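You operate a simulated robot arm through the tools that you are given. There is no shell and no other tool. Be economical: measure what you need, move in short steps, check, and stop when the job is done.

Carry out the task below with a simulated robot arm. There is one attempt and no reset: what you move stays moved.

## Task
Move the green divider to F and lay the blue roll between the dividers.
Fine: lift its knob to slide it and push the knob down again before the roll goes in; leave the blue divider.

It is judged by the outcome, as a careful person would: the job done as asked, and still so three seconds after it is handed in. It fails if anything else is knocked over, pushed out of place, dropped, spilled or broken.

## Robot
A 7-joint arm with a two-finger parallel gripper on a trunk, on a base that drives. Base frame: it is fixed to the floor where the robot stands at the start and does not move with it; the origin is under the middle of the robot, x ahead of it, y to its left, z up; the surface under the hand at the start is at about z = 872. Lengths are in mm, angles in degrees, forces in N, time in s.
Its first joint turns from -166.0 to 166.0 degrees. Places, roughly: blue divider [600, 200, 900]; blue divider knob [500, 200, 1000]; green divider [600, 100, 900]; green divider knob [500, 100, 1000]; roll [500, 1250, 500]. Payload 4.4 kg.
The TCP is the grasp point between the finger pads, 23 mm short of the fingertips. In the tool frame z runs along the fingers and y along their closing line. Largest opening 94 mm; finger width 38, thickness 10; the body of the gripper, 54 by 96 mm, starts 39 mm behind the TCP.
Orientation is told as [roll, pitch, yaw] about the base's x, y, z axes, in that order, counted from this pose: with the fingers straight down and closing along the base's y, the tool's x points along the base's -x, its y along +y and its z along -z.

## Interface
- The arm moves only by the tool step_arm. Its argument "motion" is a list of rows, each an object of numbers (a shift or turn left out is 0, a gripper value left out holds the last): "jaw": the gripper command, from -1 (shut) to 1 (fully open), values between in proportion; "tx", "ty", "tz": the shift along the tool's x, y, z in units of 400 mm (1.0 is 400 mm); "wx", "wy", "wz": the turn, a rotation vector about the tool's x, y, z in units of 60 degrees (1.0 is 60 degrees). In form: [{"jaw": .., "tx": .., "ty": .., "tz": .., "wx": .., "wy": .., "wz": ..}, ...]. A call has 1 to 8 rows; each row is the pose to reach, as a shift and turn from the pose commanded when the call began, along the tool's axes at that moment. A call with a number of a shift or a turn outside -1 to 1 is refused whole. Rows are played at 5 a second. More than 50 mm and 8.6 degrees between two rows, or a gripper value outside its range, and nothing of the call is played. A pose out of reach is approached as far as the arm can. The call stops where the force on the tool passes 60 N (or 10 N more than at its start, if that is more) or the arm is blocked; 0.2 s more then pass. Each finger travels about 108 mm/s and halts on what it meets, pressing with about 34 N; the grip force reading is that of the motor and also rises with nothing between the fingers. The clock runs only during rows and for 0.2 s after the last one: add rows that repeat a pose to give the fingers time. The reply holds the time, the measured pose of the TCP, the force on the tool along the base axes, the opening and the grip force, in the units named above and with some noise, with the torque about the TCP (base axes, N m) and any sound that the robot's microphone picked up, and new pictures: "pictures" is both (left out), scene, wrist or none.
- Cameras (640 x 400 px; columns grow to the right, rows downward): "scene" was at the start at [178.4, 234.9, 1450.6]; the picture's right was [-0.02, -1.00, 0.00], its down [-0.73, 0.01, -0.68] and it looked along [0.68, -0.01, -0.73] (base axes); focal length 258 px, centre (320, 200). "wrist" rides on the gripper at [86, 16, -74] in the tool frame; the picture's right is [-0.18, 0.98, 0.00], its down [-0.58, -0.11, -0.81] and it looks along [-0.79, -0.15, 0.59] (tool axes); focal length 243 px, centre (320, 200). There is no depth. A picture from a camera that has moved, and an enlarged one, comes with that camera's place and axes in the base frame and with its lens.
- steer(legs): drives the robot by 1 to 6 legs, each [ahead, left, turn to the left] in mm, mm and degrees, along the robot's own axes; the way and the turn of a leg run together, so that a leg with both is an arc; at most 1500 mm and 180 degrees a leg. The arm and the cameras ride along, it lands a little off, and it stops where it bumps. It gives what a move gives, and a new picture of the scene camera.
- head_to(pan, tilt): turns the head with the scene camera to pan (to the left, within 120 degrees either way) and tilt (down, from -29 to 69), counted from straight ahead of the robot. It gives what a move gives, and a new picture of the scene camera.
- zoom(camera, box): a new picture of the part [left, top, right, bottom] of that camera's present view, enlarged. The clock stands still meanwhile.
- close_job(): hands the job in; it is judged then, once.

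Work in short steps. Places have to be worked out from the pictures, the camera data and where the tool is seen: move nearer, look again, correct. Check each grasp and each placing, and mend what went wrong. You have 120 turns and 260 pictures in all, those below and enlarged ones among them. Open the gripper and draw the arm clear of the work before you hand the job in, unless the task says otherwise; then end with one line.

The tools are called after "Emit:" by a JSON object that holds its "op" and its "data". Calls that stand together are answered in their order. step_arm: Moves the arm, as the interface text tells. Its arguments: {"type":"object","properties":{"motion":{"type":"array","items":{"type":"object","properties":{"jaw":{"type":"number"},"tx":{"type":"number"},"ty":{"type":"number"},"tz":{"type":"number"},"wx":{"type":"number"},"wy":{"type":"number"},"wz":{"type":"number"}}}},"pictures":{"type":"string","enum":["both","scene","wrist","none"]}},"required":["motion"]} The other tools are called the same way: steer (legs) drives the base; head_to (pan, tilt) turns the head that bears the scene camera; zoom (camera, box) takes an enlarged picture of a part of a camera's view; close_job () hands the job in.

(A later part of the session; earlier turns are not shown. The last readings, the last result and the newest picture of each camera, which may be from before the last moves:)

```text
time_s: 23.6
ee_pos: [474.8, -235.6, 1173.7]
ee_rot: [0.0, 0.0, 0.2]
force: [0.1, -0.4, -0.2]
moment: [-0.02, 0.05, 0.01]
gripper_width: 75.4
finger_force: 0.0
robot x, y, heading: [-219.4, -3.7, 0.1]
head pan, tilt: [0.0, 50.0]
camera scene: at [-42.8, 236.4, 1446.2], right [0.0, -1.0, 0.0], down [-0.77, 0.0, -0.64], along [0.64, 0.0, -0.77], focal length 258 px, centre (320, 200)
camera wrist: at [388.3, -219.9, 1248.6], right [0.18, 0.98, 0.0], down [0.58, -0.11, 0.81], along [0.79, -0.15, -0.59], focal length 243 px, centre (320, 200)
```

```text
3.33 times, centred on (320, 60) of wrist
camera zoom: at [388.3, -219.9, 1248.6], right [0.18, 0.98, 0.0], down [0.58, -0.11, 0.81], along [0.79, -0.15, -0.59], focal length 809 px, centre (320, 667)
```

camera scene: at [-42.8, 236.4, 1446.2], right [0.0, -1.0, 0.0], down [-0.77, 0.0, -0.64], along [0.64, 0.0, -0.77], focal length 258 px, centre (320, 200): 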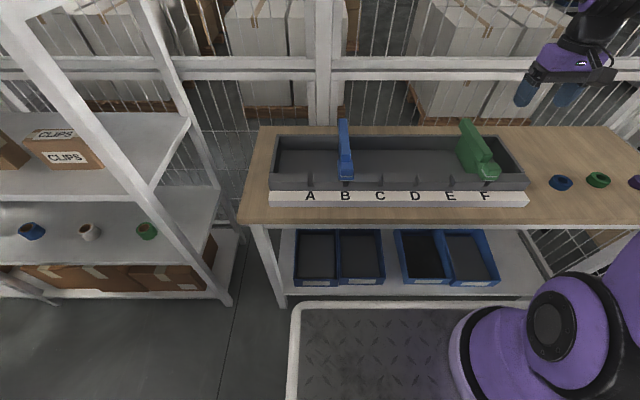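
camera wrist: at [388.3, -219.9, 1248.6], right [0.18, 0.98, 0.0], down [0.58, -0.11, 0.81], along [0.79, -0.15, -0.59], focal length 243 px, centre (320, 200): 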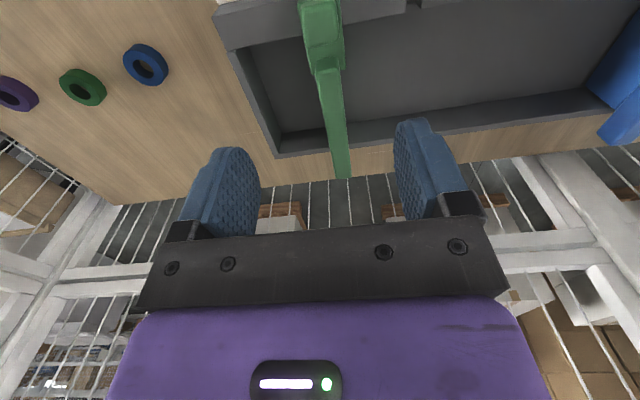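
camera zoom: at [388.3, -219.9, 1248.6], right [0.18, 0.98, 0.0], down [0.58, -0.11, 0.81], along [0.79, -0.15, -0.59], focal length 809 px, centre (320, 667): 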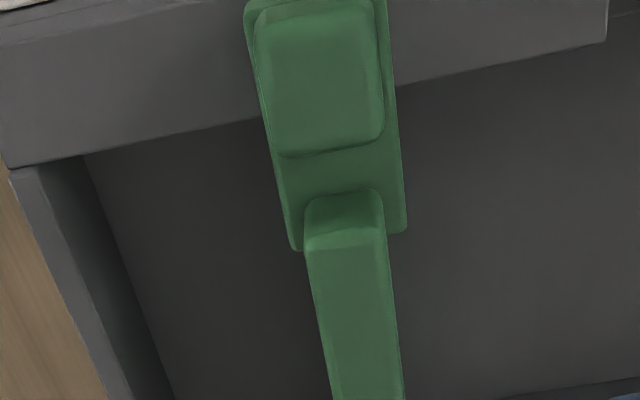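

Divider is latched at F. Now examine the shelf with the rolls.

Emit:
{"op": "zoom", "data": {"camera": "scene", "box": [0, 100, 240, 310]}}

Emit:
{"op": "head_to", "data": {"pan": 45, "tilt": 35}}

```text
1.90 times, centred on (120, 205) of scene
camera zoom: at [-42.8, 236.4, 1446.2], right [0.0, -1.0, 0.0], down [-0.77, 0.0, -0.64], along [0.64, 0.0, -0.77], focal length 490 px, centre (701, 190)
```

zoom: 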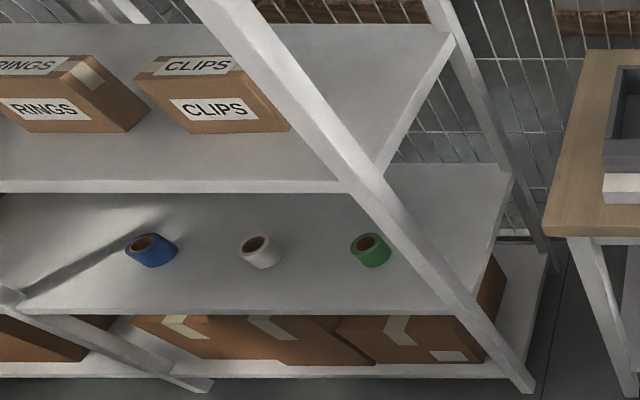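

```text
time_s: 24.8
ee_pos: [475.2, -236.4, 1173.5]
ee_rot: [-0.1, 0.0, 0.1]
force: [-0.5, -0.1, 0.4]
moment: [-0.01, 0.0, 0.0]
gripper_width: 75.2
finger_force: 0.1
robot x, y, heading: [-215.9, 4.7, 0.1]
head pan, tilt: [45.0, 35.0]
camera scene: at [-58.2, 298.8, 1468.0], right [0.71, -0.71, 0.0], down [-0.41, -0.41, -0.82], along [0.58, 0.58, -0.57], focal length 258 px, centre (320, 200)
```

scene: 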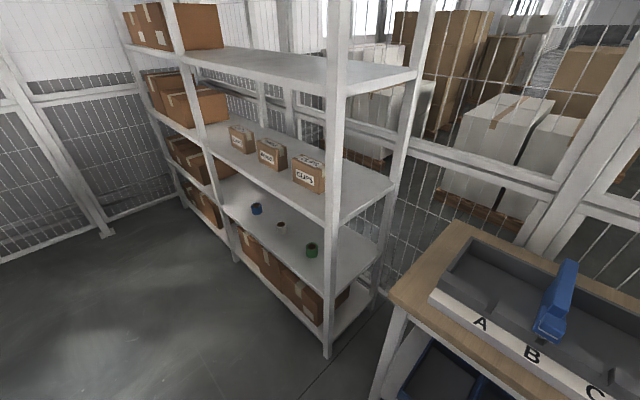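

Blue roll estimated at about (565, 1485, 505) on a shelf at z≈480, front edge x≈430. Before driving I check the free floor behind/left.

Emit:
{"op": "head_to", "data": {"pan": 118, "tilt": 30}}

Emit:
{"op": "head_to", "data": {"pan": -118, "tilt": 30}}

```text
time_s: 26.2
ee_pos: [476.5, -235.9, 1173.3]
ee_rot: [0.0, 0.0, 0.1]
force: [0.4, 0.2, 0.3]
moment: [0.03, 0.0, 0.0]
gripper_width: 75.2
finger_force: 0.0
robot x, y, heading: [-217.2, -2.6, 0.2]
head pan, tilt: [118.0, 30.0]
camera scene: at [-162.9, 316.2, 1475.8], right [0.88, 0.47, 0.0], down [0.24, -0.44, -0.87], along [-0.41, 0.76, -0.5], focal length 258 px, centre (320, 200)
```

scene: 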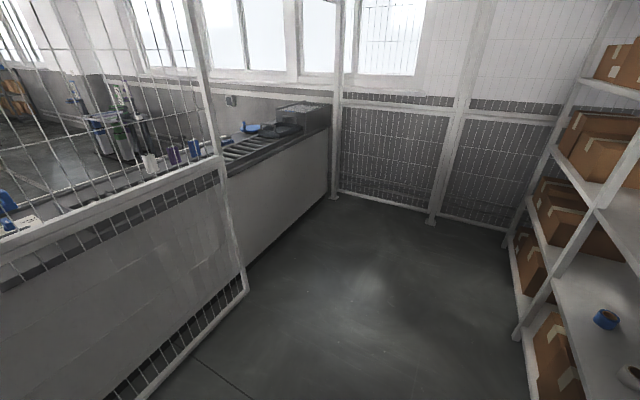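

```text
time_s: 29.6
ee_pos: [476.0, -236.8, 1172.0]
ee_rot: [0.0, 0.1, 0.2]
force: [0.0, -0.3, 0.0]
moment: [-0.02, 0.0, 0.01]
gripper_width: 75.5
finger_force: 0.0
robot x, y, heading: [-221.9, 1.8, 0.1]
head pan, tilt: [-118.0, 30.0]
camera scene: at [-162.6, 156.5, 1475.8], right [-0.88, 0.47, 0.0], down [0.23, 0.44, -0.87], along [-0.4, -0.77, -0.5], focal length 258 px, centre (320, 200)
```

scene: 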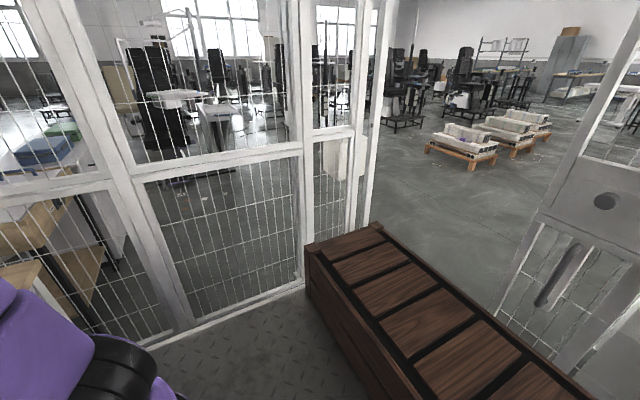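

Fence behind at x≈−1200, so room to slide left at this x. First retract the hand to x≈310, z≈1250 so it clears the shelf posts (front x≈430), and turn the head back ahead-left.

Emit:
{"op": "step_arm", "data": {"motion": [{"tx": 0.08, "tz": -0.04}, {"tx": 0.16, "tz": -0.08}, {"tx": 0.24, "tz": -0.12}, {"tx": 0.32, "tz": -0.16}, {"tx": 0.41, "tz": -0.19}, {"tx": 0.41, "tz": -0.19}], "pictures": "none"}}

Emit:
{"op": "head_to", "data": {"pan": 30, "tilt": 45}}

```text
time_s: 31.0
ee_pos: [309.0, -237.9, 1251.6]
ee_rot: [0.0, 0.0, 0.1]
force: [0.0, 0.4, -0.8]
moment: [0.0, 0.0, 0.01]
gripper_width: 75.3
finger_force: 0.1
robot x, y, heading: [-221.3, 1.0, 0.1]
head pan, tilt: [-118.0, 30.0]
```

```text
time_s: 33.3
ee_pos: [308.7, -237.0, 1251.1]
ee_rot: [0.0, 0.0, 0.1]
force: [0.1, 0.1, 0.7]
moment: [-0.02, 0.02, 0.0]
gripper_width: 74.9
finger_force: 0.1
robot x, y, heading: [-217.6, -4.2, 0.1]
head pan, tilt: [30.0, 45.0]
camera scene: at [-50.0, 277.2, 1453.2], right [0.5, -0.87, 0.0], down [-0.61, -0.35, -0.71], along [0.61, 0.35, -0.71], focal length 258 px, centre (320, 200)
```

scene: 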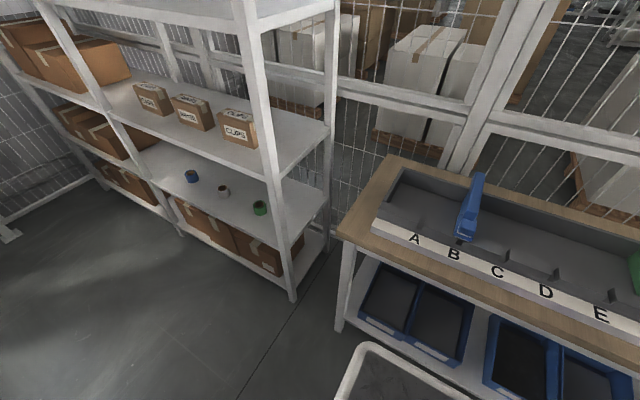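

Arm is retracted. Driving left in two stages, looking after the first.

Emit:
{"op": "steer", "data": {"legs": [[0, 700, 0]]}}

```text
time_s: 37.1
ee_pos: [309.1, 452.3, 1252.3]
ee_rot: [0.1, 0.0, -0.2]
force: [0.3, -0.5, -0.4]
moment: [0.01, -0.01, 0.05]
gripper_width: 75.1
finger_force: 0.1
robot x, y, heading: [-216.6, 692.8, -0.2]
head pan, tilt: [30.0, 45.0]
camera scene: at [-48.4, 967.9, 1453.2], right [0.5, -0.87, 0.0], down [-0.61, -0.35, -0.71], along [0.61, 0.35, -0.71], focal length 258 px, centre (320, 200)
```

scene: 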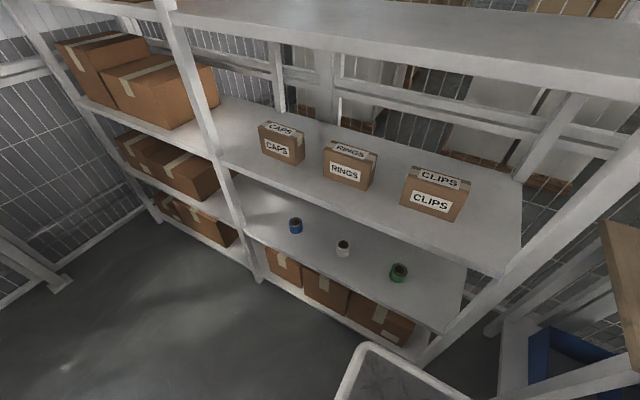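

Triangulation now gives the blue roll ≈(522, 1412, 575). Driving the rest of the way left.

Emit:
{"op": "steer", "data": {"legs": [[0, 720, 0]]}}

Emit:
{"op": "head_to", "data": {"pan": 0, "tilt": 55}}

```text
time_s: 41.0
ee_pos: [312.0, 1144.2, 1251.9]
ee_rot: [0.0, 0.0, -1.3]
force: [0.2, 0.8, -0.2]
moment: [0.03, 0.0, -0.02]
gripper_width: 75.0
finger_force: 0.0
robot x, y, heading: [-207.8, 1393.1, -1.6]
head pan, tilt: [30.0, 45.0]
camera scene: at [-33.1, 1668.0, 1453.2], right [0.48, -0.88, 0.0], down [-0.62, -0.34, -0.71], along [0.62, 0.34, -0.71], focal length 258 px, centre (320, 200)
```

scene: 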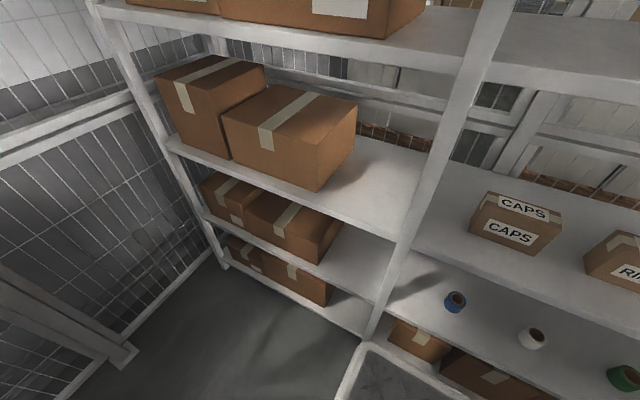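

```text
time_s: 41.9
ee_pos: [312.8, 1145.2, 1253.2]
ee_rot: [0.0, 0.1, -1.4]
force: [0.3, -0.2, 0.0]
moment: [0.03, 0.0, -0.01]
gripper_width: 75.1
finger_force: 0.0
robot x, y, heading: [-209.2, 1391.9, -1.4]
head pan, tilt: [0.0, 55.0]
camera scene: at [-32.4, 1627.4, 1439.8], right [-0.02, -1.0, 0.0], down [-0.82, 0.02, -0.57], along [0.57, -0.01, -0.82], focal length 258 px, centre (320, 200)
```

scene: 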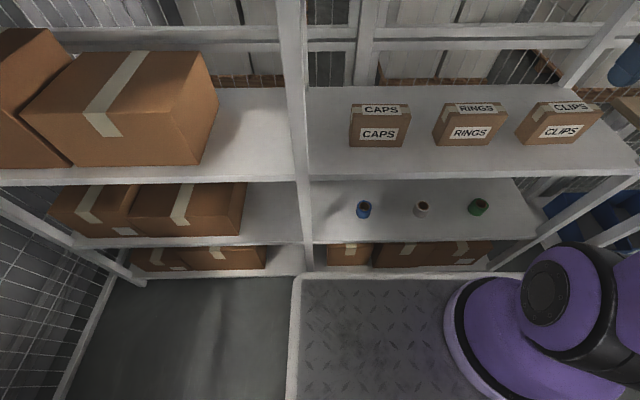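

Blue roll now refined to ≈(545, 1434, 540), shelf front ≈x 415, upper shelf underside ≈z 885. Zooming for size and attitude.

Emit:
{"op": "zoom", "data": {"camera": "scene", "box": [310, 170, 450, 260]}}

```text
4.44 times, centred on (380, 215) of scene
camera zoom: at [-32.4, 1627.4, 1439.8], right [-0.02, -1.0, 0.0], down [-0.82, 0.02, -0.57], along [0.57, -0.01, -0.82], focal length 1144 px, centre (53, 133)
```

zoom: 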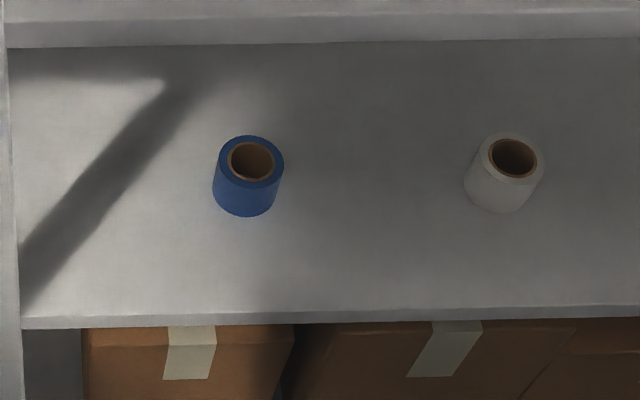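

Roll ≈60 mm dia., 55 mm tall, centre (540, 1434), top z≈567. Plan: enter from the front with the tool tilted ~40° forward. First move the hand across to y≈1434 and lower.

Emit:
{"op": "step_arm", "data": {"motion": [{"jaw": 1, "ty": 0.1, "tz": 0.055, "tx": -0.01}, {"ty": 0.2, "tz": 0.11, "tx": -0.02}, {"ty": 0.3, "tz": 0.165, "tx": -0.02}, {"ty": 0.4, "tz": 0.22, "tx": -0.02}, {"ty": 0.5, "tz": 0.275, "tx": -0.02}, {"ty": 0.6, "tz": 0.33, "tx": -0.02}, {"ty": 0.7, "tz": 0.385, "tx": -0.02}, {"ty": 0.725, "tz": 0.4, "tx": -0.02}], "pictures": "scene"}}

```text
time_s: 43.7
ee_pos: [332.1, 1434.5, 1093.0]
ee_rot: [-0.1, 0.0, -1.4]
force: [-0.3, 0.6, -0.6]
moment: [0.01, -0.03, -0.03]
gripper_width: 94.3
finger_force: 0.0
robot x, y, heading: [-209.5, 1395.8, -1.6]
head pan, tilt: [0.0, 55.0]
camera scene: at [-32.6, 1627.2, 1439.8], right [-0.02, -1.0, 0.0], down [-0.82, 0.02, -0.57], along [0.57, -0.01, -0.82], focal length 258 px, centre (320, 200)
```

scene: 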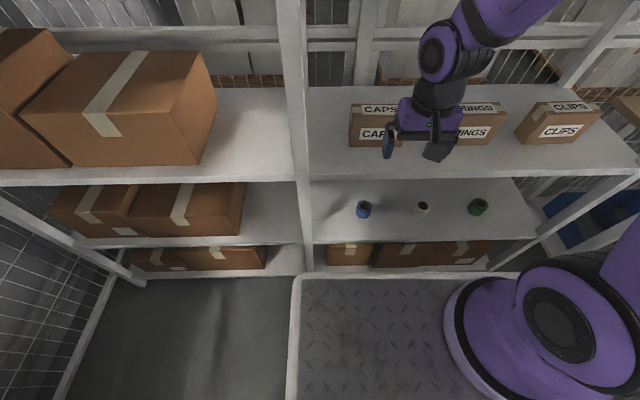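

Hand is in line with the roll's y. Now tilting the fingers forward by 40°.

Emit:
{"op": "step_arm", "data": {"motion": [{"wy": -0.13}, {"wy": -0.26}, {"wy": -0.39}, {"wy": -0.52}, {"wy": -0.6}, {"wy": -0.667}, {"wy": -0.667}]}}

```text
time_s: 45.3
ee_pos: [404.8, 1480.6, 1125.7]
ee_rot: [0.0, -40.0, -1.4]
force: [0.8, 0.2, -1.1]
moment: [0.01, -0.02, 0.01]
gripper_width: 94.1
finger_force: 0.0
out of reach, approached as far as the arm can: row 1, 2, 3, 4, 5, 6, 7
robot x, y, heading: [-207.1, 1393.9, -1.5]
head pan, tilt: [0.0, 55.0]
camera scene: at [-32.4, 1627.3, 1439.7], right [-0.02, -1.0, 0.0], down [-0.82, 0.02, -0.57], along [0.57, -0.01, -0.82], focal length 258 px, centre (320, 200)
camera wrist: at [290.8, 1499.9, 1127.7], right [0.16, 0.98, 0.12], down [-0.08, -0.11, 0.99], along [0.98, -0.17, 0.06], focal length 243 px, centre (320, 200)
```

scene: 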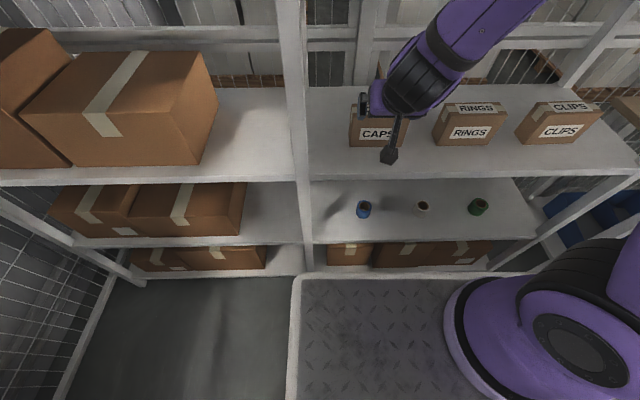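
wrist: 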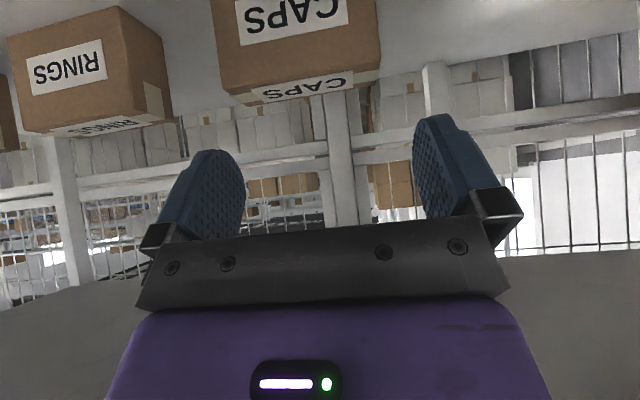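

That tilt is too close to the robot's axis; the arm drifted to x≈405. Backing the robot 170 mm to give it room (also carries the hand away from the shelf).

Emit:
{"op": "steer", "data": {"legs": [[-170, 0, 1.4]]}}

Emit:
{"op": "step_arm", "data": {"motion": [{}, {}]}}

```text
time_s: 46.7
ee_pos: [238.5, 1495.6, 1124.8]
ee_rot: [0.0, -40.0, -0.2]
force: [0.0, -0.2, 0.2]
moment: [0.03, 0.0, 0.01]
gripper_width: 93.9
finger_force: 0.0
robot x, y, heading: [-368.8, 1395.6, -0.5]
head pan, tilt: [0.0, 55.0]
camera scene: at [-201.6, 1633.2, 1439.7], right [0.0, -1.0, 0.0], down [-0.82, 0.0, -0.57], along [0.57, 0.0, -0.82], focal length 258 px, centre (320, 200)
```

scene: 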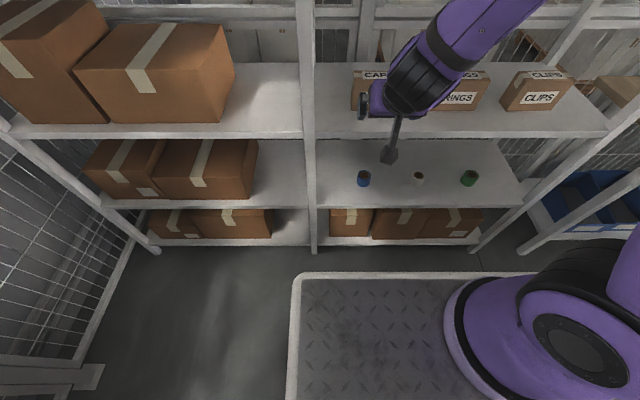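

```text
time_s: 47.3
ee_pos: [240.4, 1495.5, 1125.4]
ee_rot: [0.0, -40.0, -0.2]
force: [-0.2, -0.2, -0.3]
moment: [0.0, -0.02, 0.02]
gripper_width: 94.1
finger_force: 0.1
robot x, y, heading: [-371.8, 1396.6, -0.1]
head pan, tilt: [0.0, 55.0]
camera scene: at [-201.5, 1633.2, 1439.7], right [0.0, -1.0, 0.0], down [-0.82, 0.0, -0.57], along [0.57, 0.0, -0.82], focal length 258 px, centre (320, 200)
camera wrist: at [124.2, 1512.3, 1127.8], right [0.15, 0.98, 0.12], down [-0.07, -0.11, 0.99], along [0.99, -0.15, 0.06], focal length 243 px, centre (320, 200)
```

scene: 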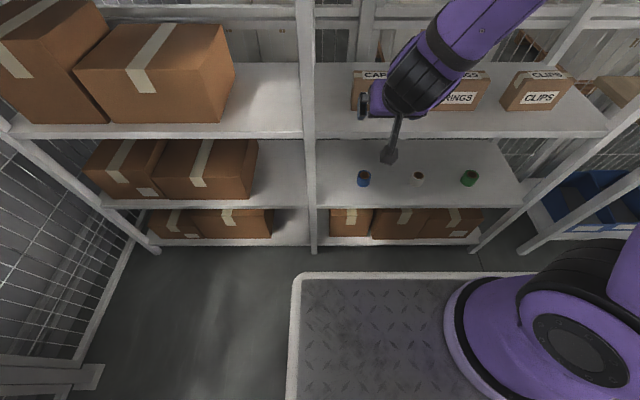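
wrist: 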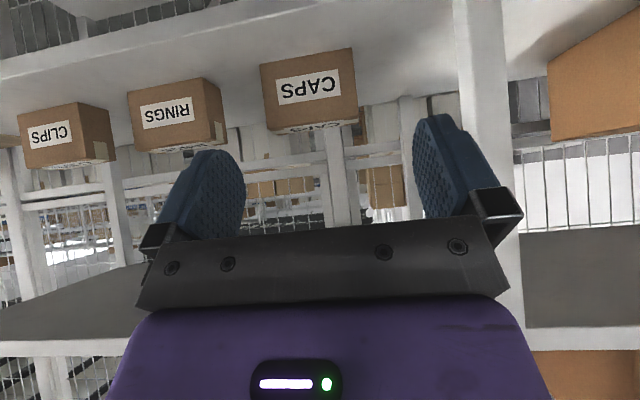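

Base is at x≈−370 now. Moving the tilted hand forward/down toward (320, 1434, 945), staying outside the shelf.

Emit:
{"op": "step_arm", "data": {"motion": [{"tx": 0.027, "ty": -0.03, "tz": 0.094}, {"tx": 0.054, "ty": -0.06, "tz": 0.188}, {"tx": 0.081, "ty": -0.09, "tz": 0.282}, {"tx": 0.108, "ty": -0.12, "tz": 0.376}, {"tx": 0.136, "ty": -0.1525, "tz": 0.473}, {"tx": 0.136, "ty": -0.1525, "tz": 0.473}], "pictures": "scene"}}

```text
time_s: 48.7
ee_pos: [316.3, 1434.6, 943.4]
ee_rot: [-0.1, -40.0, -0.2]
force: [-0.1, 0.6, 0.7]
moment: [0.0, 0.04, 0.0]
gripper_width: 94.0
finger_force: 0.0
robot x, y, heading: [-369.2, 1398.6, -0.0]
head pan, tilt: [0.0, 55.0]
camera scene: at [-201.6, 1633.2, 1439.8], right [0.0, -1.0, 0.0], down [-0.82, 0.0, -0.57], along [0.57, 0.0, -0.82], focal length 258 px, centre (320, 200)
```

scene: 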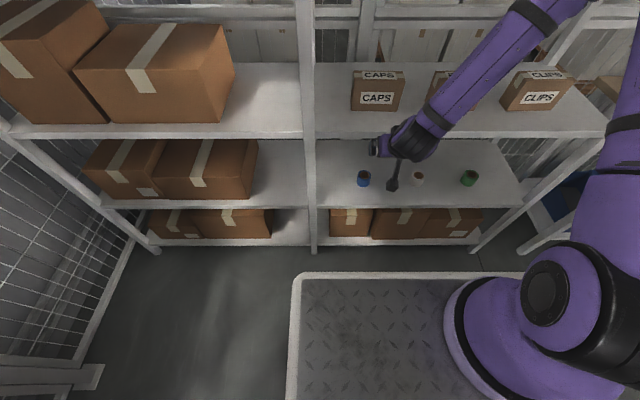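

Good. Lowering to z≈650 in front of the shelf.

Emit:
{"op": "step_arm", "data": {"motion": [{"tx": 0.07, "tz": 0.09}, {"tx": 0.14, "tz": 0.18}, {"tx": 0.21, "tz": 0.27}, {"tx": 0.28, "tz": 0.36}, {"tx": 0.35, "tz": 0.45}, {"tx": 0.42, "tz": 0.54}, {"tx": 0.455, "tz": 0.58}, {"tx": 0.455, "tz": 0.58}]}}

```text
time_s: 50.5
ee_pos: [341.2, 1437.3, 666.8]
ee_rot: [-0.2, -40.1, -0.5]
force: [-0.2, -0.1, 0.3]
moment: [-0.01, -0.02, 0.03]
gripper_width: 94.1
finger_force: 0.0
out of reach, approached as far as the arm can: row 6, 7, 8
robot x, y, heading: [-373.0, 1396.0, -0.1]
head pan, tilt: [0.0, 55.0]
camera scene: at [-201.3, 1632.5, 1439.8], right [0.0, -1.0, 0.0], down [-0.82, 0.0, -0.57], along [0.57, 0.0, -0.82], focal length 258 px, centre (320, 200)
camera wrist: at [226.5, 1454.6, 668.9], right [0.15, 0.98, 0.12], down [-0.08, -0.11, 0.99], along [0.99, -0.16, 0.06], focal length 243 px, centre (320, 200)
```

scene: 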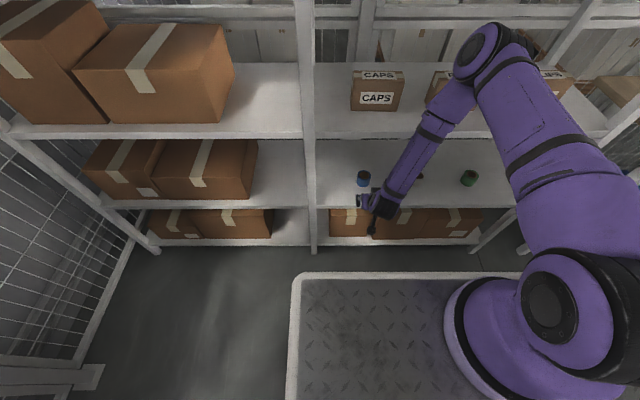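
wrist: 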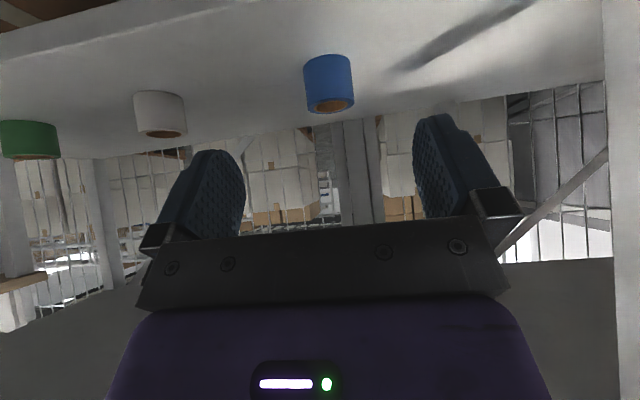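

The wrist view confirms the roll at ≈(550, 1431). Moving in toward it: first to about (450, 1433, 617).

Emit:
{"op": "step_arm", "data": {"motion": [{"tx": -0.043, "ty": -0.003, "tz": 0.09}, {"tx": -0.087, "ty": -0.006, "tz": 0.18}, {"tx": -0.13, "ty": -0.01, "tz": 0.2725}, {"tx": -0.13, "ty": -0.01, "tz": 0.2725}]}}

Emit:
{"op": "zoom", "data": {"camera": "scene", "box": [310, 90, 550, 250]}}

```text
time_s: 51.5
ee_pos: [453.2, 1430.6, 612.6]
ee_rot: [0.0, -40.0, -0.2]
force: [0.4, -1.0, -0.7]
moment: [0.01, -0.04, -0.02]
gripper_width: 94.0
finger_force: 0.2
robot x, y, heading: [-370.7, 1395.5, -0.4]
head pan, tilt: [0.0, 55.0]
camera scene: at [-201.5, 1633.1, 1439.7], right [0.0, -1.0, 0.0], down [-0.82, 0.0, -0.57], along [0.57, 0.0, -0.82], focal length 258 px, centre (320, 200)
camera wrist: at [337.9, 1448.2, 615.0], right [0.15, 0.98, 0.12], down [-0.07, -0.11, 0.99], along [0.99, -0.15, 0.06], focal length 243 px, centre (320, 200)
```

scene: 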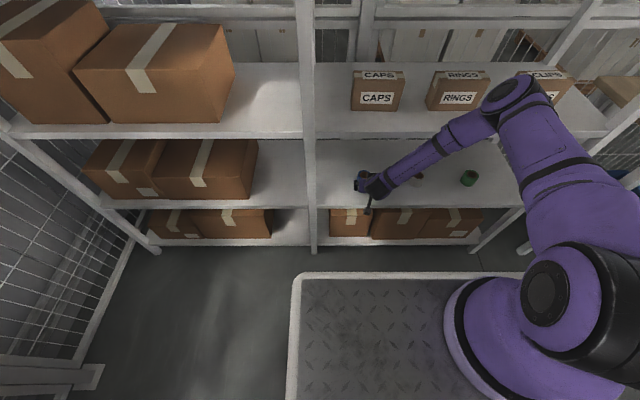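
wrist: 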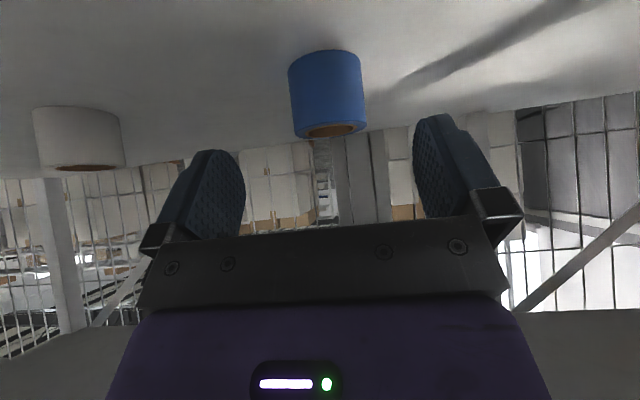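

```text
2.50 times, centred on (430, 170) of scene
camera zoom: at [-201.5, 1633.1, 1439.7], right [0.0, -1.0, 0.0], down [-0.82, 0.0, -0.57], along [0.57, 0.0, -0.82], focal length 644 px, centre (45, 275)
```

zoom: 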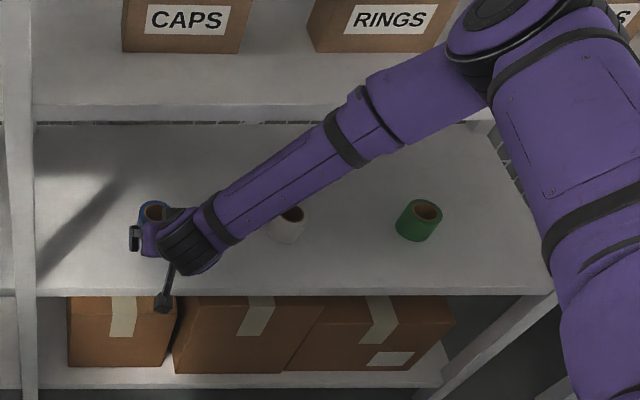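

Before going deeper I want the elbow's real distance to the upper shelf, so I take a second view by panning the head (the camera shifts with it).

Emit:
{"op": "head_to", "data": {"pan": -60, "tilt": 40}}

Emit:
{"op": "head_to", "data": {"pan": 30, "tilt": 45}}

```text
time_s: 52.8
ee_pos: [452.6, 1432.1, 612.6]
ee_rot: [0.0, -40.0, -0.2]
force: [-0.2, -0.1, -0.9]
moment: [0.0, 0.02, 0.0]
gripper_width: 94.1
finger_force: 0.1
robot x, y, heading: [-375.0, 1396.2, 0.0]
head pan, tilt: [-60.0, 40.0]
camera scene: at [-231.3, 1559.7, 1460.4], right [-0.87, -0.5, 0.0], down [-0.32, 0.56, -0.77], along [0.38, -0.66, -0.64], focal length 258 px, centre (320, 200)
```

scene: 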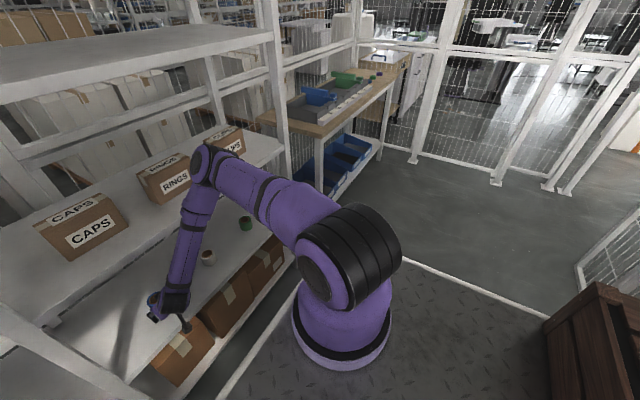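

```text
time_s: 54.5
ee_pos: [451.9, 1430.4, 613.3]
ee_rot: [0.0, -40.0, -0.2]
force: [-0.2, -0.4, 0.6]
moment: [-0.04, 0.02, -0.01]
gripper_width: 93.8
finger_force: 0.0
robot x, y, heading: [-379.0, 1395.8, -0.1]
head pan, tilt: [30.0, 45.0]
camera scene: at [-203.0, 1673.8, 1453.2], right [0.5, -0.87, 0.0], down [-0.61, -0.35, -0.71], along [0.61, 0.35, -0.71], focal length 258 px, centre (320, 200)
```

scene: 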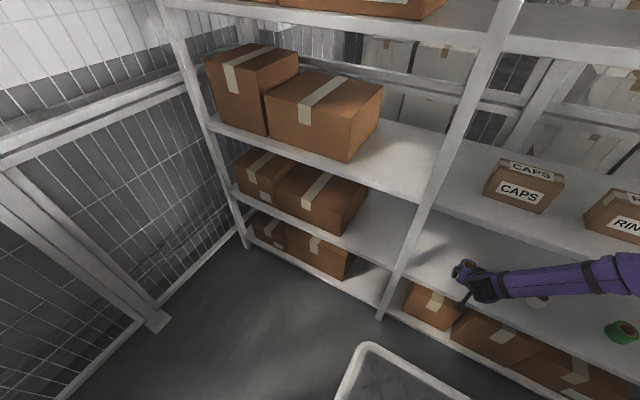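

Elbow is at ≈(300, 1205, 1080); going in as-is would leave only ~10 mm to the upper shelf edge. Backing the base 80 mm straightens the arm and gives ~95 mm clearance.

Emit:
{"op": "steer", "data": {"legs": [[-80, 0, 0]]}}

Emit:
{"op": "head_to", "data": {"pan": -45, "tilt": 40}}

```text
time_s: 55.5
ee_pos: [370.3, 1431.4, 613.5]
ee_rot: [0.0, -39.9, -0.3]
force: [0.2, 0.9, 0.7]
moment: [0.01, 0.02, -0.01]
gripper_width: 94.1
finger_force: 0.1
robot x, y, heading: [-452.2, 1398.2, -0.5]
head pan, tilt: [30.0, 45.0]
camera scene: at [-284.1, 1674.0, 1453.2], right [0.5, -0.87, 0.0], down [-0.61, -0.35, -0.71], along [0.61, 0.35, -0.71], focal length 258 px, centre (320, 200)
```

scene: 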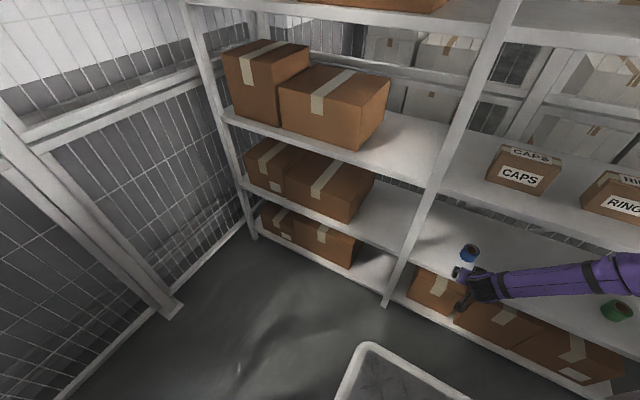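

```text
time_s: 57.0
ee_pos: [370.9, 1430.4, 611.7]
ee_rot: [0.0, -40.1, -0.2]
force: [0.5, -1.6, -0.4]
moment: [0.01, -0.01, 0.0]
gripper_width: 94.0
finger_force: 0.0
robot x, y, heading: [-451.2, 1398.5, -0.3]
head pan, tilt: [-45.0, 40.0]
camera scene: at [-294.8, 1573.3, 1460.4], right [-0.71, -0.7, 0.0], down [-0.45, 0.46, -0.77], along [0.54, -0.54, -0.64], focal length 258 px, centre (320, 200)
```

scene: 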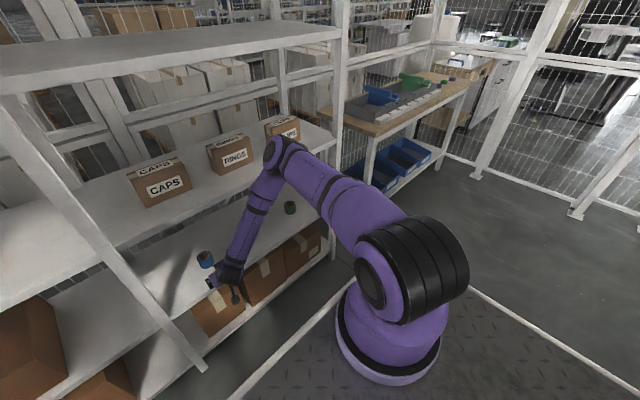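

Moving in to about (500, 1432, 560), fingers straddling the roll's front.

Emit:
{"op": "step_arm", "data": {"motion": [{"tx": -0.041, "tz": 0.077}, {"tx": -0.083, "tz": 0.154}, {"tx": -0.124, "tz": 0.231}, {"tx": -0.1655, "ty": 0.005, "tz": 0.3085}, {"tx": -0.1655, "ty": 0.005, "tz": 0.3085}]}}

```text
time_s: 58.2
ee_pos: [503.3, 1432.1, 559.3]
ee_rot: [-0.1, -39.9, -0.4]
force: [-0.9, 0.4, 0.3]
moment: [0.0, 0.01, -0.01]
gripper_width: 94.1
finger_force: 0.0
robot x, y, heading: [-452.5, 1394.2, -0.4]
head pan, tilt: [-45.0, 40.0]
camera scene: at [-294.8, 1573.2, 1460.4], right [-0.71, -0.7, 0.0], down [-0.45, 0.46, -0.77], along [0.54, -0.54, -0.64], focal length 258 px, centre (320, 200)
camera wrist: at [388.7, 1450.1, 561.5], right [0.15, 0.98, 0.12], down [-0.07, -0.11, 0.99], along [0.99, -0.15, 0.06], focal length 243 px, centre (320, 200)
```

scene: 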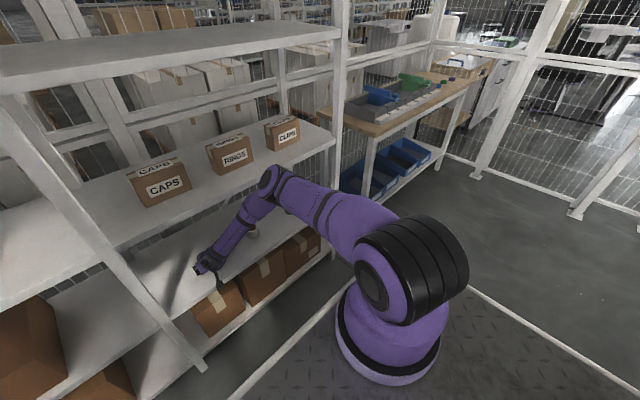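
wrist: 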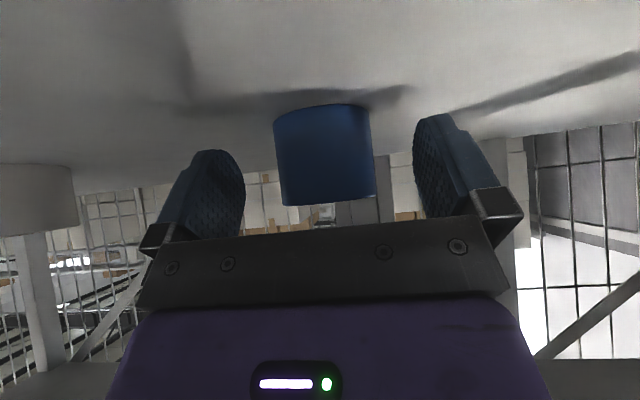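

Roll is centred between the fingers, centre x≈538, bottom ≈521, top ≈570. Advancing 33 mm at z≈557, then closing.

Emit:
{"op": "step_arm", "data": {"motion": [{"tx": -0.03, "ty": 0.001, "tz": 0.028}, {"tx": -0.06, "ty": 0.001, "tz": 0.057}, {"tx": -0.06, "ty": 0.001, "tz": 0.057}], "pictures": "wrist"}}

```text
time_s: 59.0
ee_pos: [535.3, 1432.1, 558.1]
ee_rot: [0.0, -40.0, -0.3]
force: [-0.1, -0.3, 0.3]
moment: [-0.05, -0.03, -0.01]
gripper_width: 93.8
finger_force: 0.0
robot x, y, heading: [-455.1, 1396.1, -0.3]
head pan, tilt: [-45.0, 40.0]
camera wrist: at [420.1, 1449.9, 560.2], right [0.15, 0.98, 0.12], down [-0.07, -0.11, 0.99], along [0.99, -0.15, 0.06], focal length 243 px, centre (320, 200)
```

wrist: 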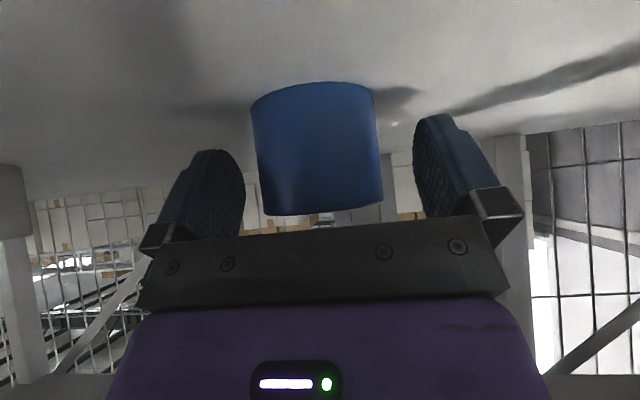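

Aligned; closing on the roll.

Emit:
{"op": "step_arm", "data": {"motion": [{"jaw": -1}, {}, {}, {}]}}

```text
time_s: 60.0
ee_pos: [535.7, 1432.8, 557.6]
ee_rot: [-0.1, -39.9, -0.3]
force: [0.5, 0.7, -0.3]
moment: [0.06, -0.02, -0.01]
gripper_width: 59.1
finger_force: 34.2
robot x, y, heading: [-452.6, 1398.0, -0.4]
head pan, tilt: [-45.0, 40.0]
camera scene: at [-294.8, 1573.3, 1460.4], right [-0.71, -0.7, 0.0], down [-0.45, 0.46, -0.77], along [0.54, -0.54, -0.64], focal length 258 px, centre (320, 200)
camera wrist: at [419.9, 1449.8, 560.1], right [0.15, 0.98, 0.12], down [-0.07, -0.11, 0.99], along [0.99, -0.15, 0.06], focal length 243 px, centre (320, 200)
```

scene: 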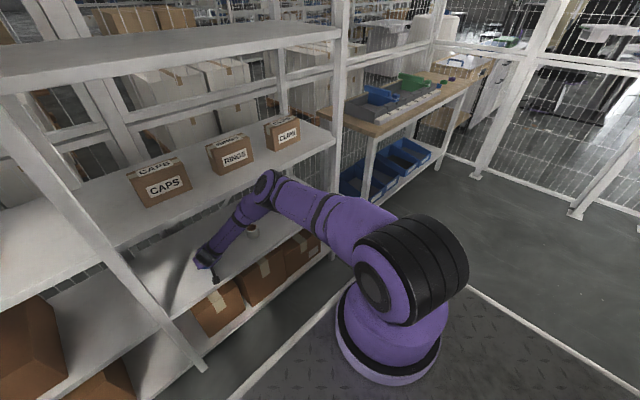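
wrist: 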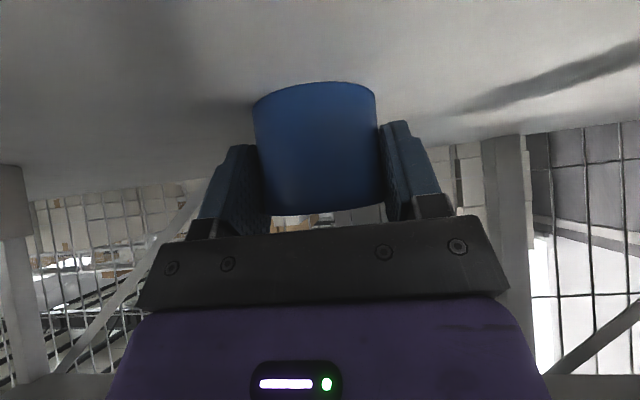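

Gripped at 59 mm. Lifting slightly, then drawing back out of the shelf.

Emit:
{"op": "step_arm", "data": {"motion": [{"tx": -0.032, "tz": -0.038}, {"tx": -0.064, "tz": -0.077}, {"tx": -0.064, "tz": -0.077}]}}

Emit:
{"op": "step_arm", "data": {"motion": [{"tx": 0.07, "tz": -0.06}, {"tx": 0.14, "tz": -0.12}, {"tx": 0.2, "tz": -0.18}, {"tx": 0.25, "tz": -0.25}, {"tx": 0.29, "tz": -0.31}, {"tx": 0.29, "tz": -0.31}]}}

```text
time_s: 60.8
ee_pos: [533.1, 1432.2, 597.3]
ee_rot: [-0.1, -40.0, -0.2]
force: [0.0, 0.4, -1.2]
moment: [0.02, 0.02, -0.01]
gripper_width: 59.2
finger_force: 33.9
robot x, y, heading: [-453.2, 1397.1, -0.2]
head pan, tilt: [-45.0, 40.0]
camera scene: at [-294.8, 1573.3, 1460.4], right [-0.71, -0.7, 0.0], down [-0.45, 0.46, -0.77], along [0.54, -0.54, -0.64], focal length 258 px, centre (320, 200)
camera wrist: at [419.4, 1449.7, 600.4], right [0.15, 0.98, 0.12], down [-0.07, -0.11, 0.99], along [0.99, -0.15, 0.06], focal length 243 px, centre (320, 200)
```

scene: 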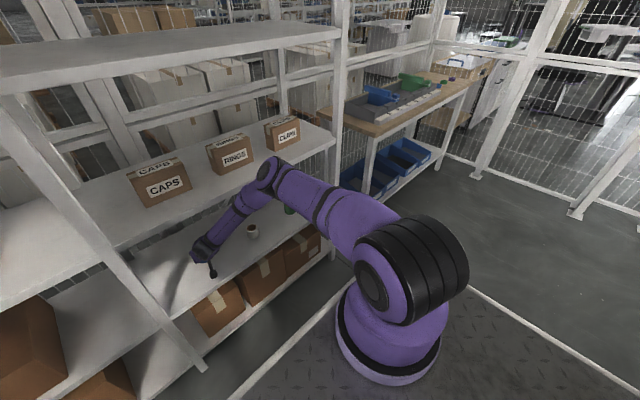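
wrist: 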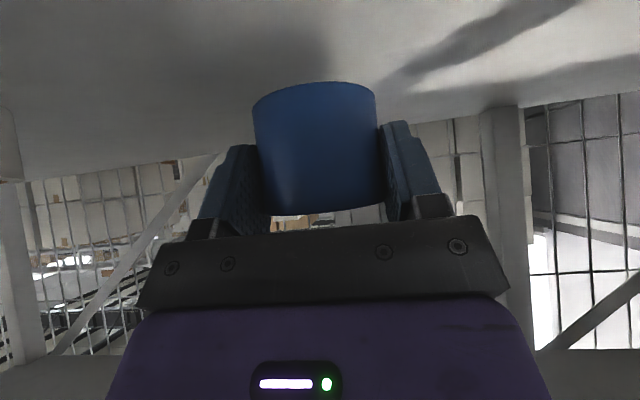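

```text
time_s: 62.2
ee_pos: [366.3, 1434.2, 619.2]
ee_rot: [0.0, -40.0, -0.2]
force: [0.6, 0.1, 0.1]
moment: [-0.01, 0.02, -0.01]
gripper_width: 59.0
finger_force: 34.4
robot x, y, heading: [-453.7, 1396.4, -0.4]
head pan, tilt: [-45.0, 40.0]
camera scene: at [-294.7, 1573.3, 1460.4], right [-0.71, -0.7, 0.0], down [-0.45, 0.46, -0.77], along [0.54, -0.54, -0.64], focal length 258 px, centre (320, 200)
camera wrist: at [251.6, 1451.7, 621.5], right [0.15, 0.98, 0.12], down [-0.07, -0.11, 0.99], along [0.99, -0.15, 0.06], focal length 243 px, centre (320, 200)
```

scene: 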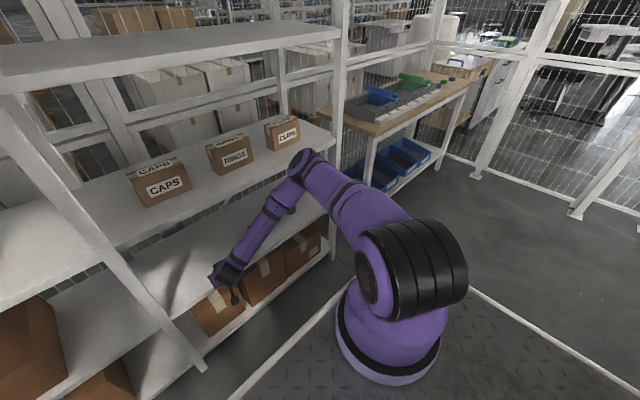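
wrist: 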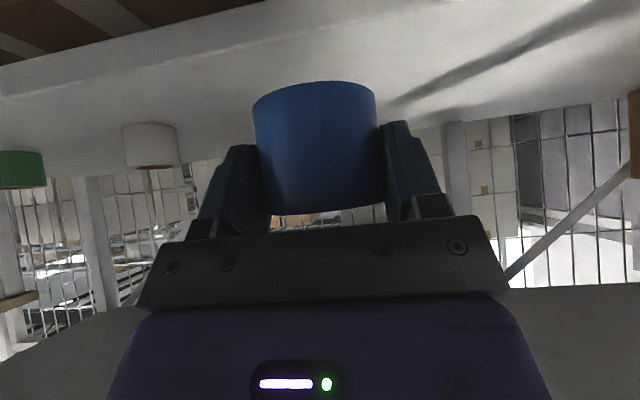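

Roll held. Pulling back 60 mm more and raising.

Emit:
{"op": "step_arm", "data": {"motion": [{"tx": 0.0575, "tz": -0.048}, {"tx": 0.115, "tz": -0.0965}, {"tx": 0.0427, "tz": -0.1827}, {"tx": -0.0296, "tz": -0.2689}, {"tx": -0.1019, "tz": -0.3551}, {"tx": -0.1742, "tz": -0.4413}, {"tx": -0.2465, "tz": -0.5275}, {"tx": -0.2465, "tz": -0.5275}], "pictures": "none"}}

Emit:
{"op": "step_arm", "data": {"motion": [{"tx": -0.0723, "tz": -0.0862}, {"tx": -0.1446, "tz": -0.1724}, {"tx": -0.2169, "tz": -0.2586}, {"tx": -0.2892, "tz": -0.3448}, {"tx": -0.3615, "tz": -0.431}, {"tx": -0.4338, "tz": -0.5172}, {"tx": -0.4338, "tz": -0.5172}]}}

```text
time_s: 64.0
ee_pos: [305.2, 1431.1, 843.9]
ee_rot: [-0.2, -40.0, -0.2]
force: [-0.2, -0.3, -0.7]
moment: [0.02, -0.01, 0.01]
gripper_width: 59.1
finger_force: 34.2
out of reach, approached as far as the arm can: row 2
robot x, y, heading: [-452.9, 1399.1, -0.6]
head pan, tilt: [-45.0, 40.0]
```

```text
time_s: 65.6
ee_pos: [304.9, 1432.8, 1114.0]
ee_rot: [0.0, -39.8, -0.2]
force: [1.0, -0.7, -0.9]
moment: [-0.03, 0.03, -0.01]
gripper_width: 59.2
finger_force: 34.2
robot x, y, heading: [-453.8, 1396.4, -0.8]
head pan, tilt: [-45.0, 40.0]
camera scene: at [-294.6, 1573.2, 1460.4], right [-0.71, -0.7, 0.0], down [-0.45, 0.46, -0.77], along [0.54, -0.54, -0.64], focal length 258 px, centre (320, 200)
camera wrist: at [191.0, 1449.2, 1116.7], right [0.15, 0.98, 0.12], down [-0.07, -0.11, 0.99], along [0.99, -0.15, 0.06], focal length 243 px, centre (320, 200)
```

scene: 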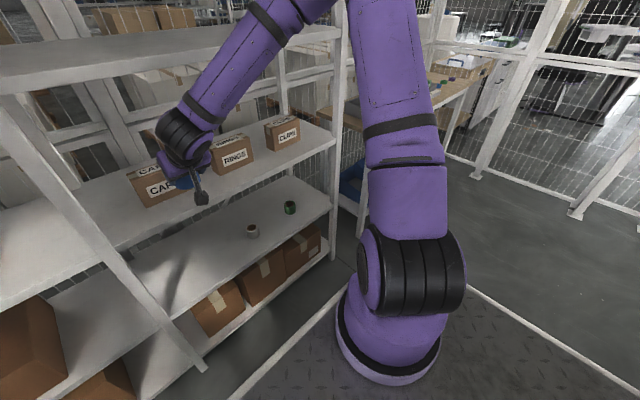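
wrist: 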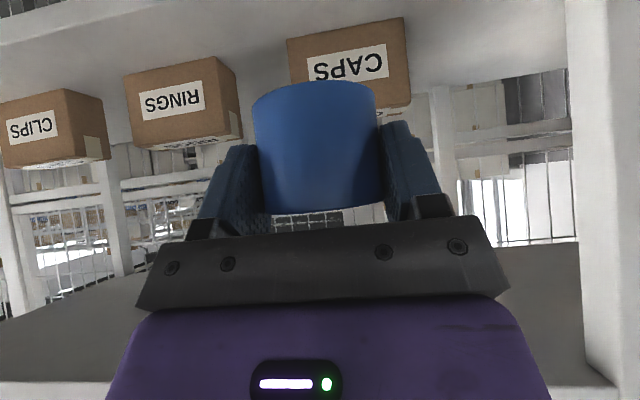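

Arm and roll are all at x<340, clear of the posts. Driving right back to the table.

Emit:
{"op": "steer", "data": {"legs": [[0, -730, 0.5], [0, -730, 0]]}}

Emit:
{"op": "head_to", "data": {"pan": -5, "tilt": 45}}

```text
time_s: 73.3
ee_pos: [311.8, -55.5, 1114.3]
ee_rot: [0.0, -40.0, -0.2]
force: [0.8, 0.1, -1.2]
moment: [-0.02, 0.0, 0.01]
gripper_width: 59.2
finger_force: 34.2
robot x, y, heading: [-448.7, -90.7, -0.1]
head pan, tilt: [-45.0, 40.0]
camera scene: at [-287.7, 85.9, 1460.4], right [-0.71, -0.7, 0.0], down [-0.45, 0.46, -0.77], along [0.54, -0.54, -0.64], focal length 258 px, centre (320, 200)
```

scene: 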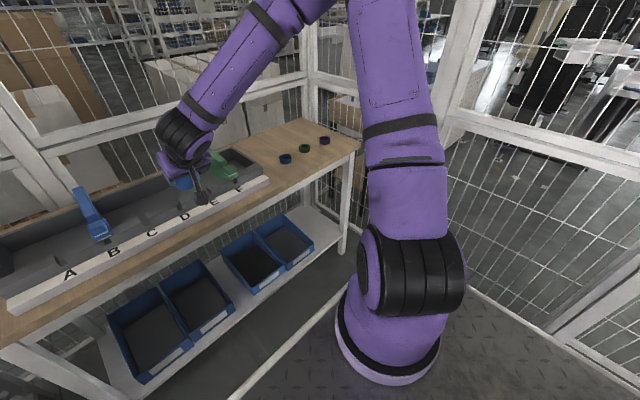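

```text
time_s: 74.4
ee_pos: [312.9, -55.3, 1113.9]
ee_rot: [0.1, -40.0, -0.2]
force: [0.5, -1.1, -0.9]
moment: [0.0, -0.01, 0.01]
gripper_width: 59.0
finger_force: 34.5
robot x, y, heading: [-444.0, -84.8, -0.4]
head pan, tilt: [-5.0, 45.0]
camera scene: at [-266.5, 138.7, 1453.2], right [-0.09, -1.0, 0.0], down [-0.7, 0.07, -0.71], along [0.7, -0.07, -0.71], focal length 258 px, centre (320, 200)
```

scene: 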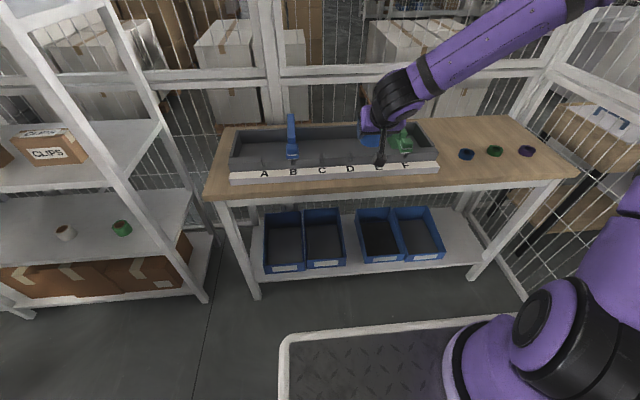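

Tray interior is only ~165 mm deep (x≈488–655), so the tilted hand's camera would hit the front wall; I'll approach along the tray's length by yawing 90°. First drive forward 160 mm.

Emit:
{"op": "steer", "data": {"legs": [[160, 0, 0]]}}

Emit:
{"op": "step_arm", "data": {"motion": [{"wx": -0.09, "wz": -0.107}, {"wx": -0.18, "wz": -0.214}, {"wx": -0.27, "wz": -0.321}, {"wx": -0.36, "wz": -0.428}, {"wx": -0.45, "wz": -0.535}, {"wx": -0.45, "wz": -0.535}]}}

```text
time_s: 75.8
ee_pos: [472.0, -58.7, 1113.9]
ee_rot: [0.0, -40.0, -0.4]
force: [0.6, 0.1, -1.1]
moment: [0.0, 0.02, 0.01]
gripper_width: 59.0
finger_force: 33.8
robot x, y, heading: [-288.5, -88.5, -0.4]
head pan, tilt: [-5.0, 45.0]
camera scene: at [-107.3, 137.5, 1453.2], right [-0.09, -1.0, 0.0], down [-0.7, 0.07, -0.71], along [0.7, -0.07, -0.71], focal length 258 px, centre (320, 200)
```

scene: 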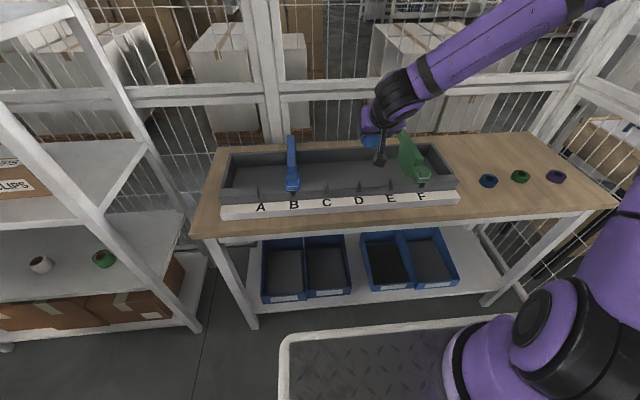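

```text
time_s: 77.2
ee_pos: [471.9, -57.3, 1114.4]
ee_rot: [0.0, -40.2, 41.5]
force: [-0.3, -0.3, -0.8]
moment: [-0.03, 0.0, -0.01]
gripper_width: 58.8
finger_force: 34.4
robot x, y, heading: [-286.0, -91.1, -0.3]
head pan, tilt: [-5.0, 45.0]
camera scene: at [-107.3, 137.4, 1453.2], right [-0.09, -1.0, 0.0], down [-0.7, 0.07, -0.71], along [0.7, -0.07, -0.71], focal length 258 px, centre (320, 200)
camera wrist: at [374.7, -121.4, 1116.7], right [-0.55, 0.83, 0.12], down [0.02, -0.13, 0.99], along [0.84, 0.54, 0.06], focal length 243 px, centre (320, 200)
```

scene: 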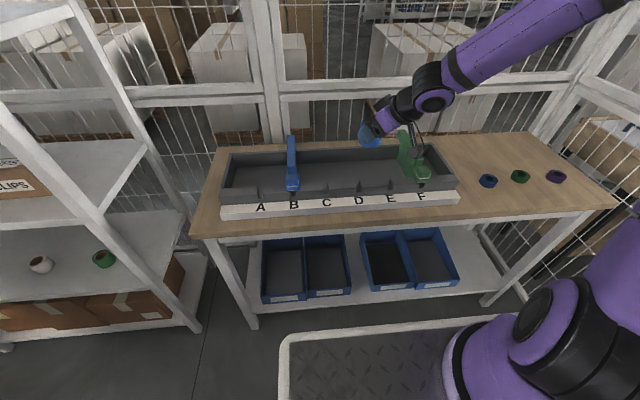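
wrist: 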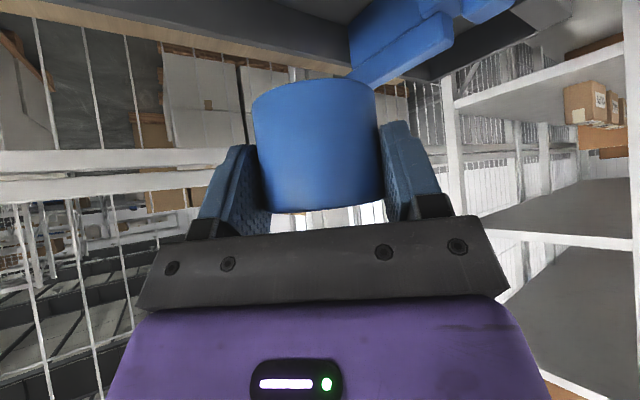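

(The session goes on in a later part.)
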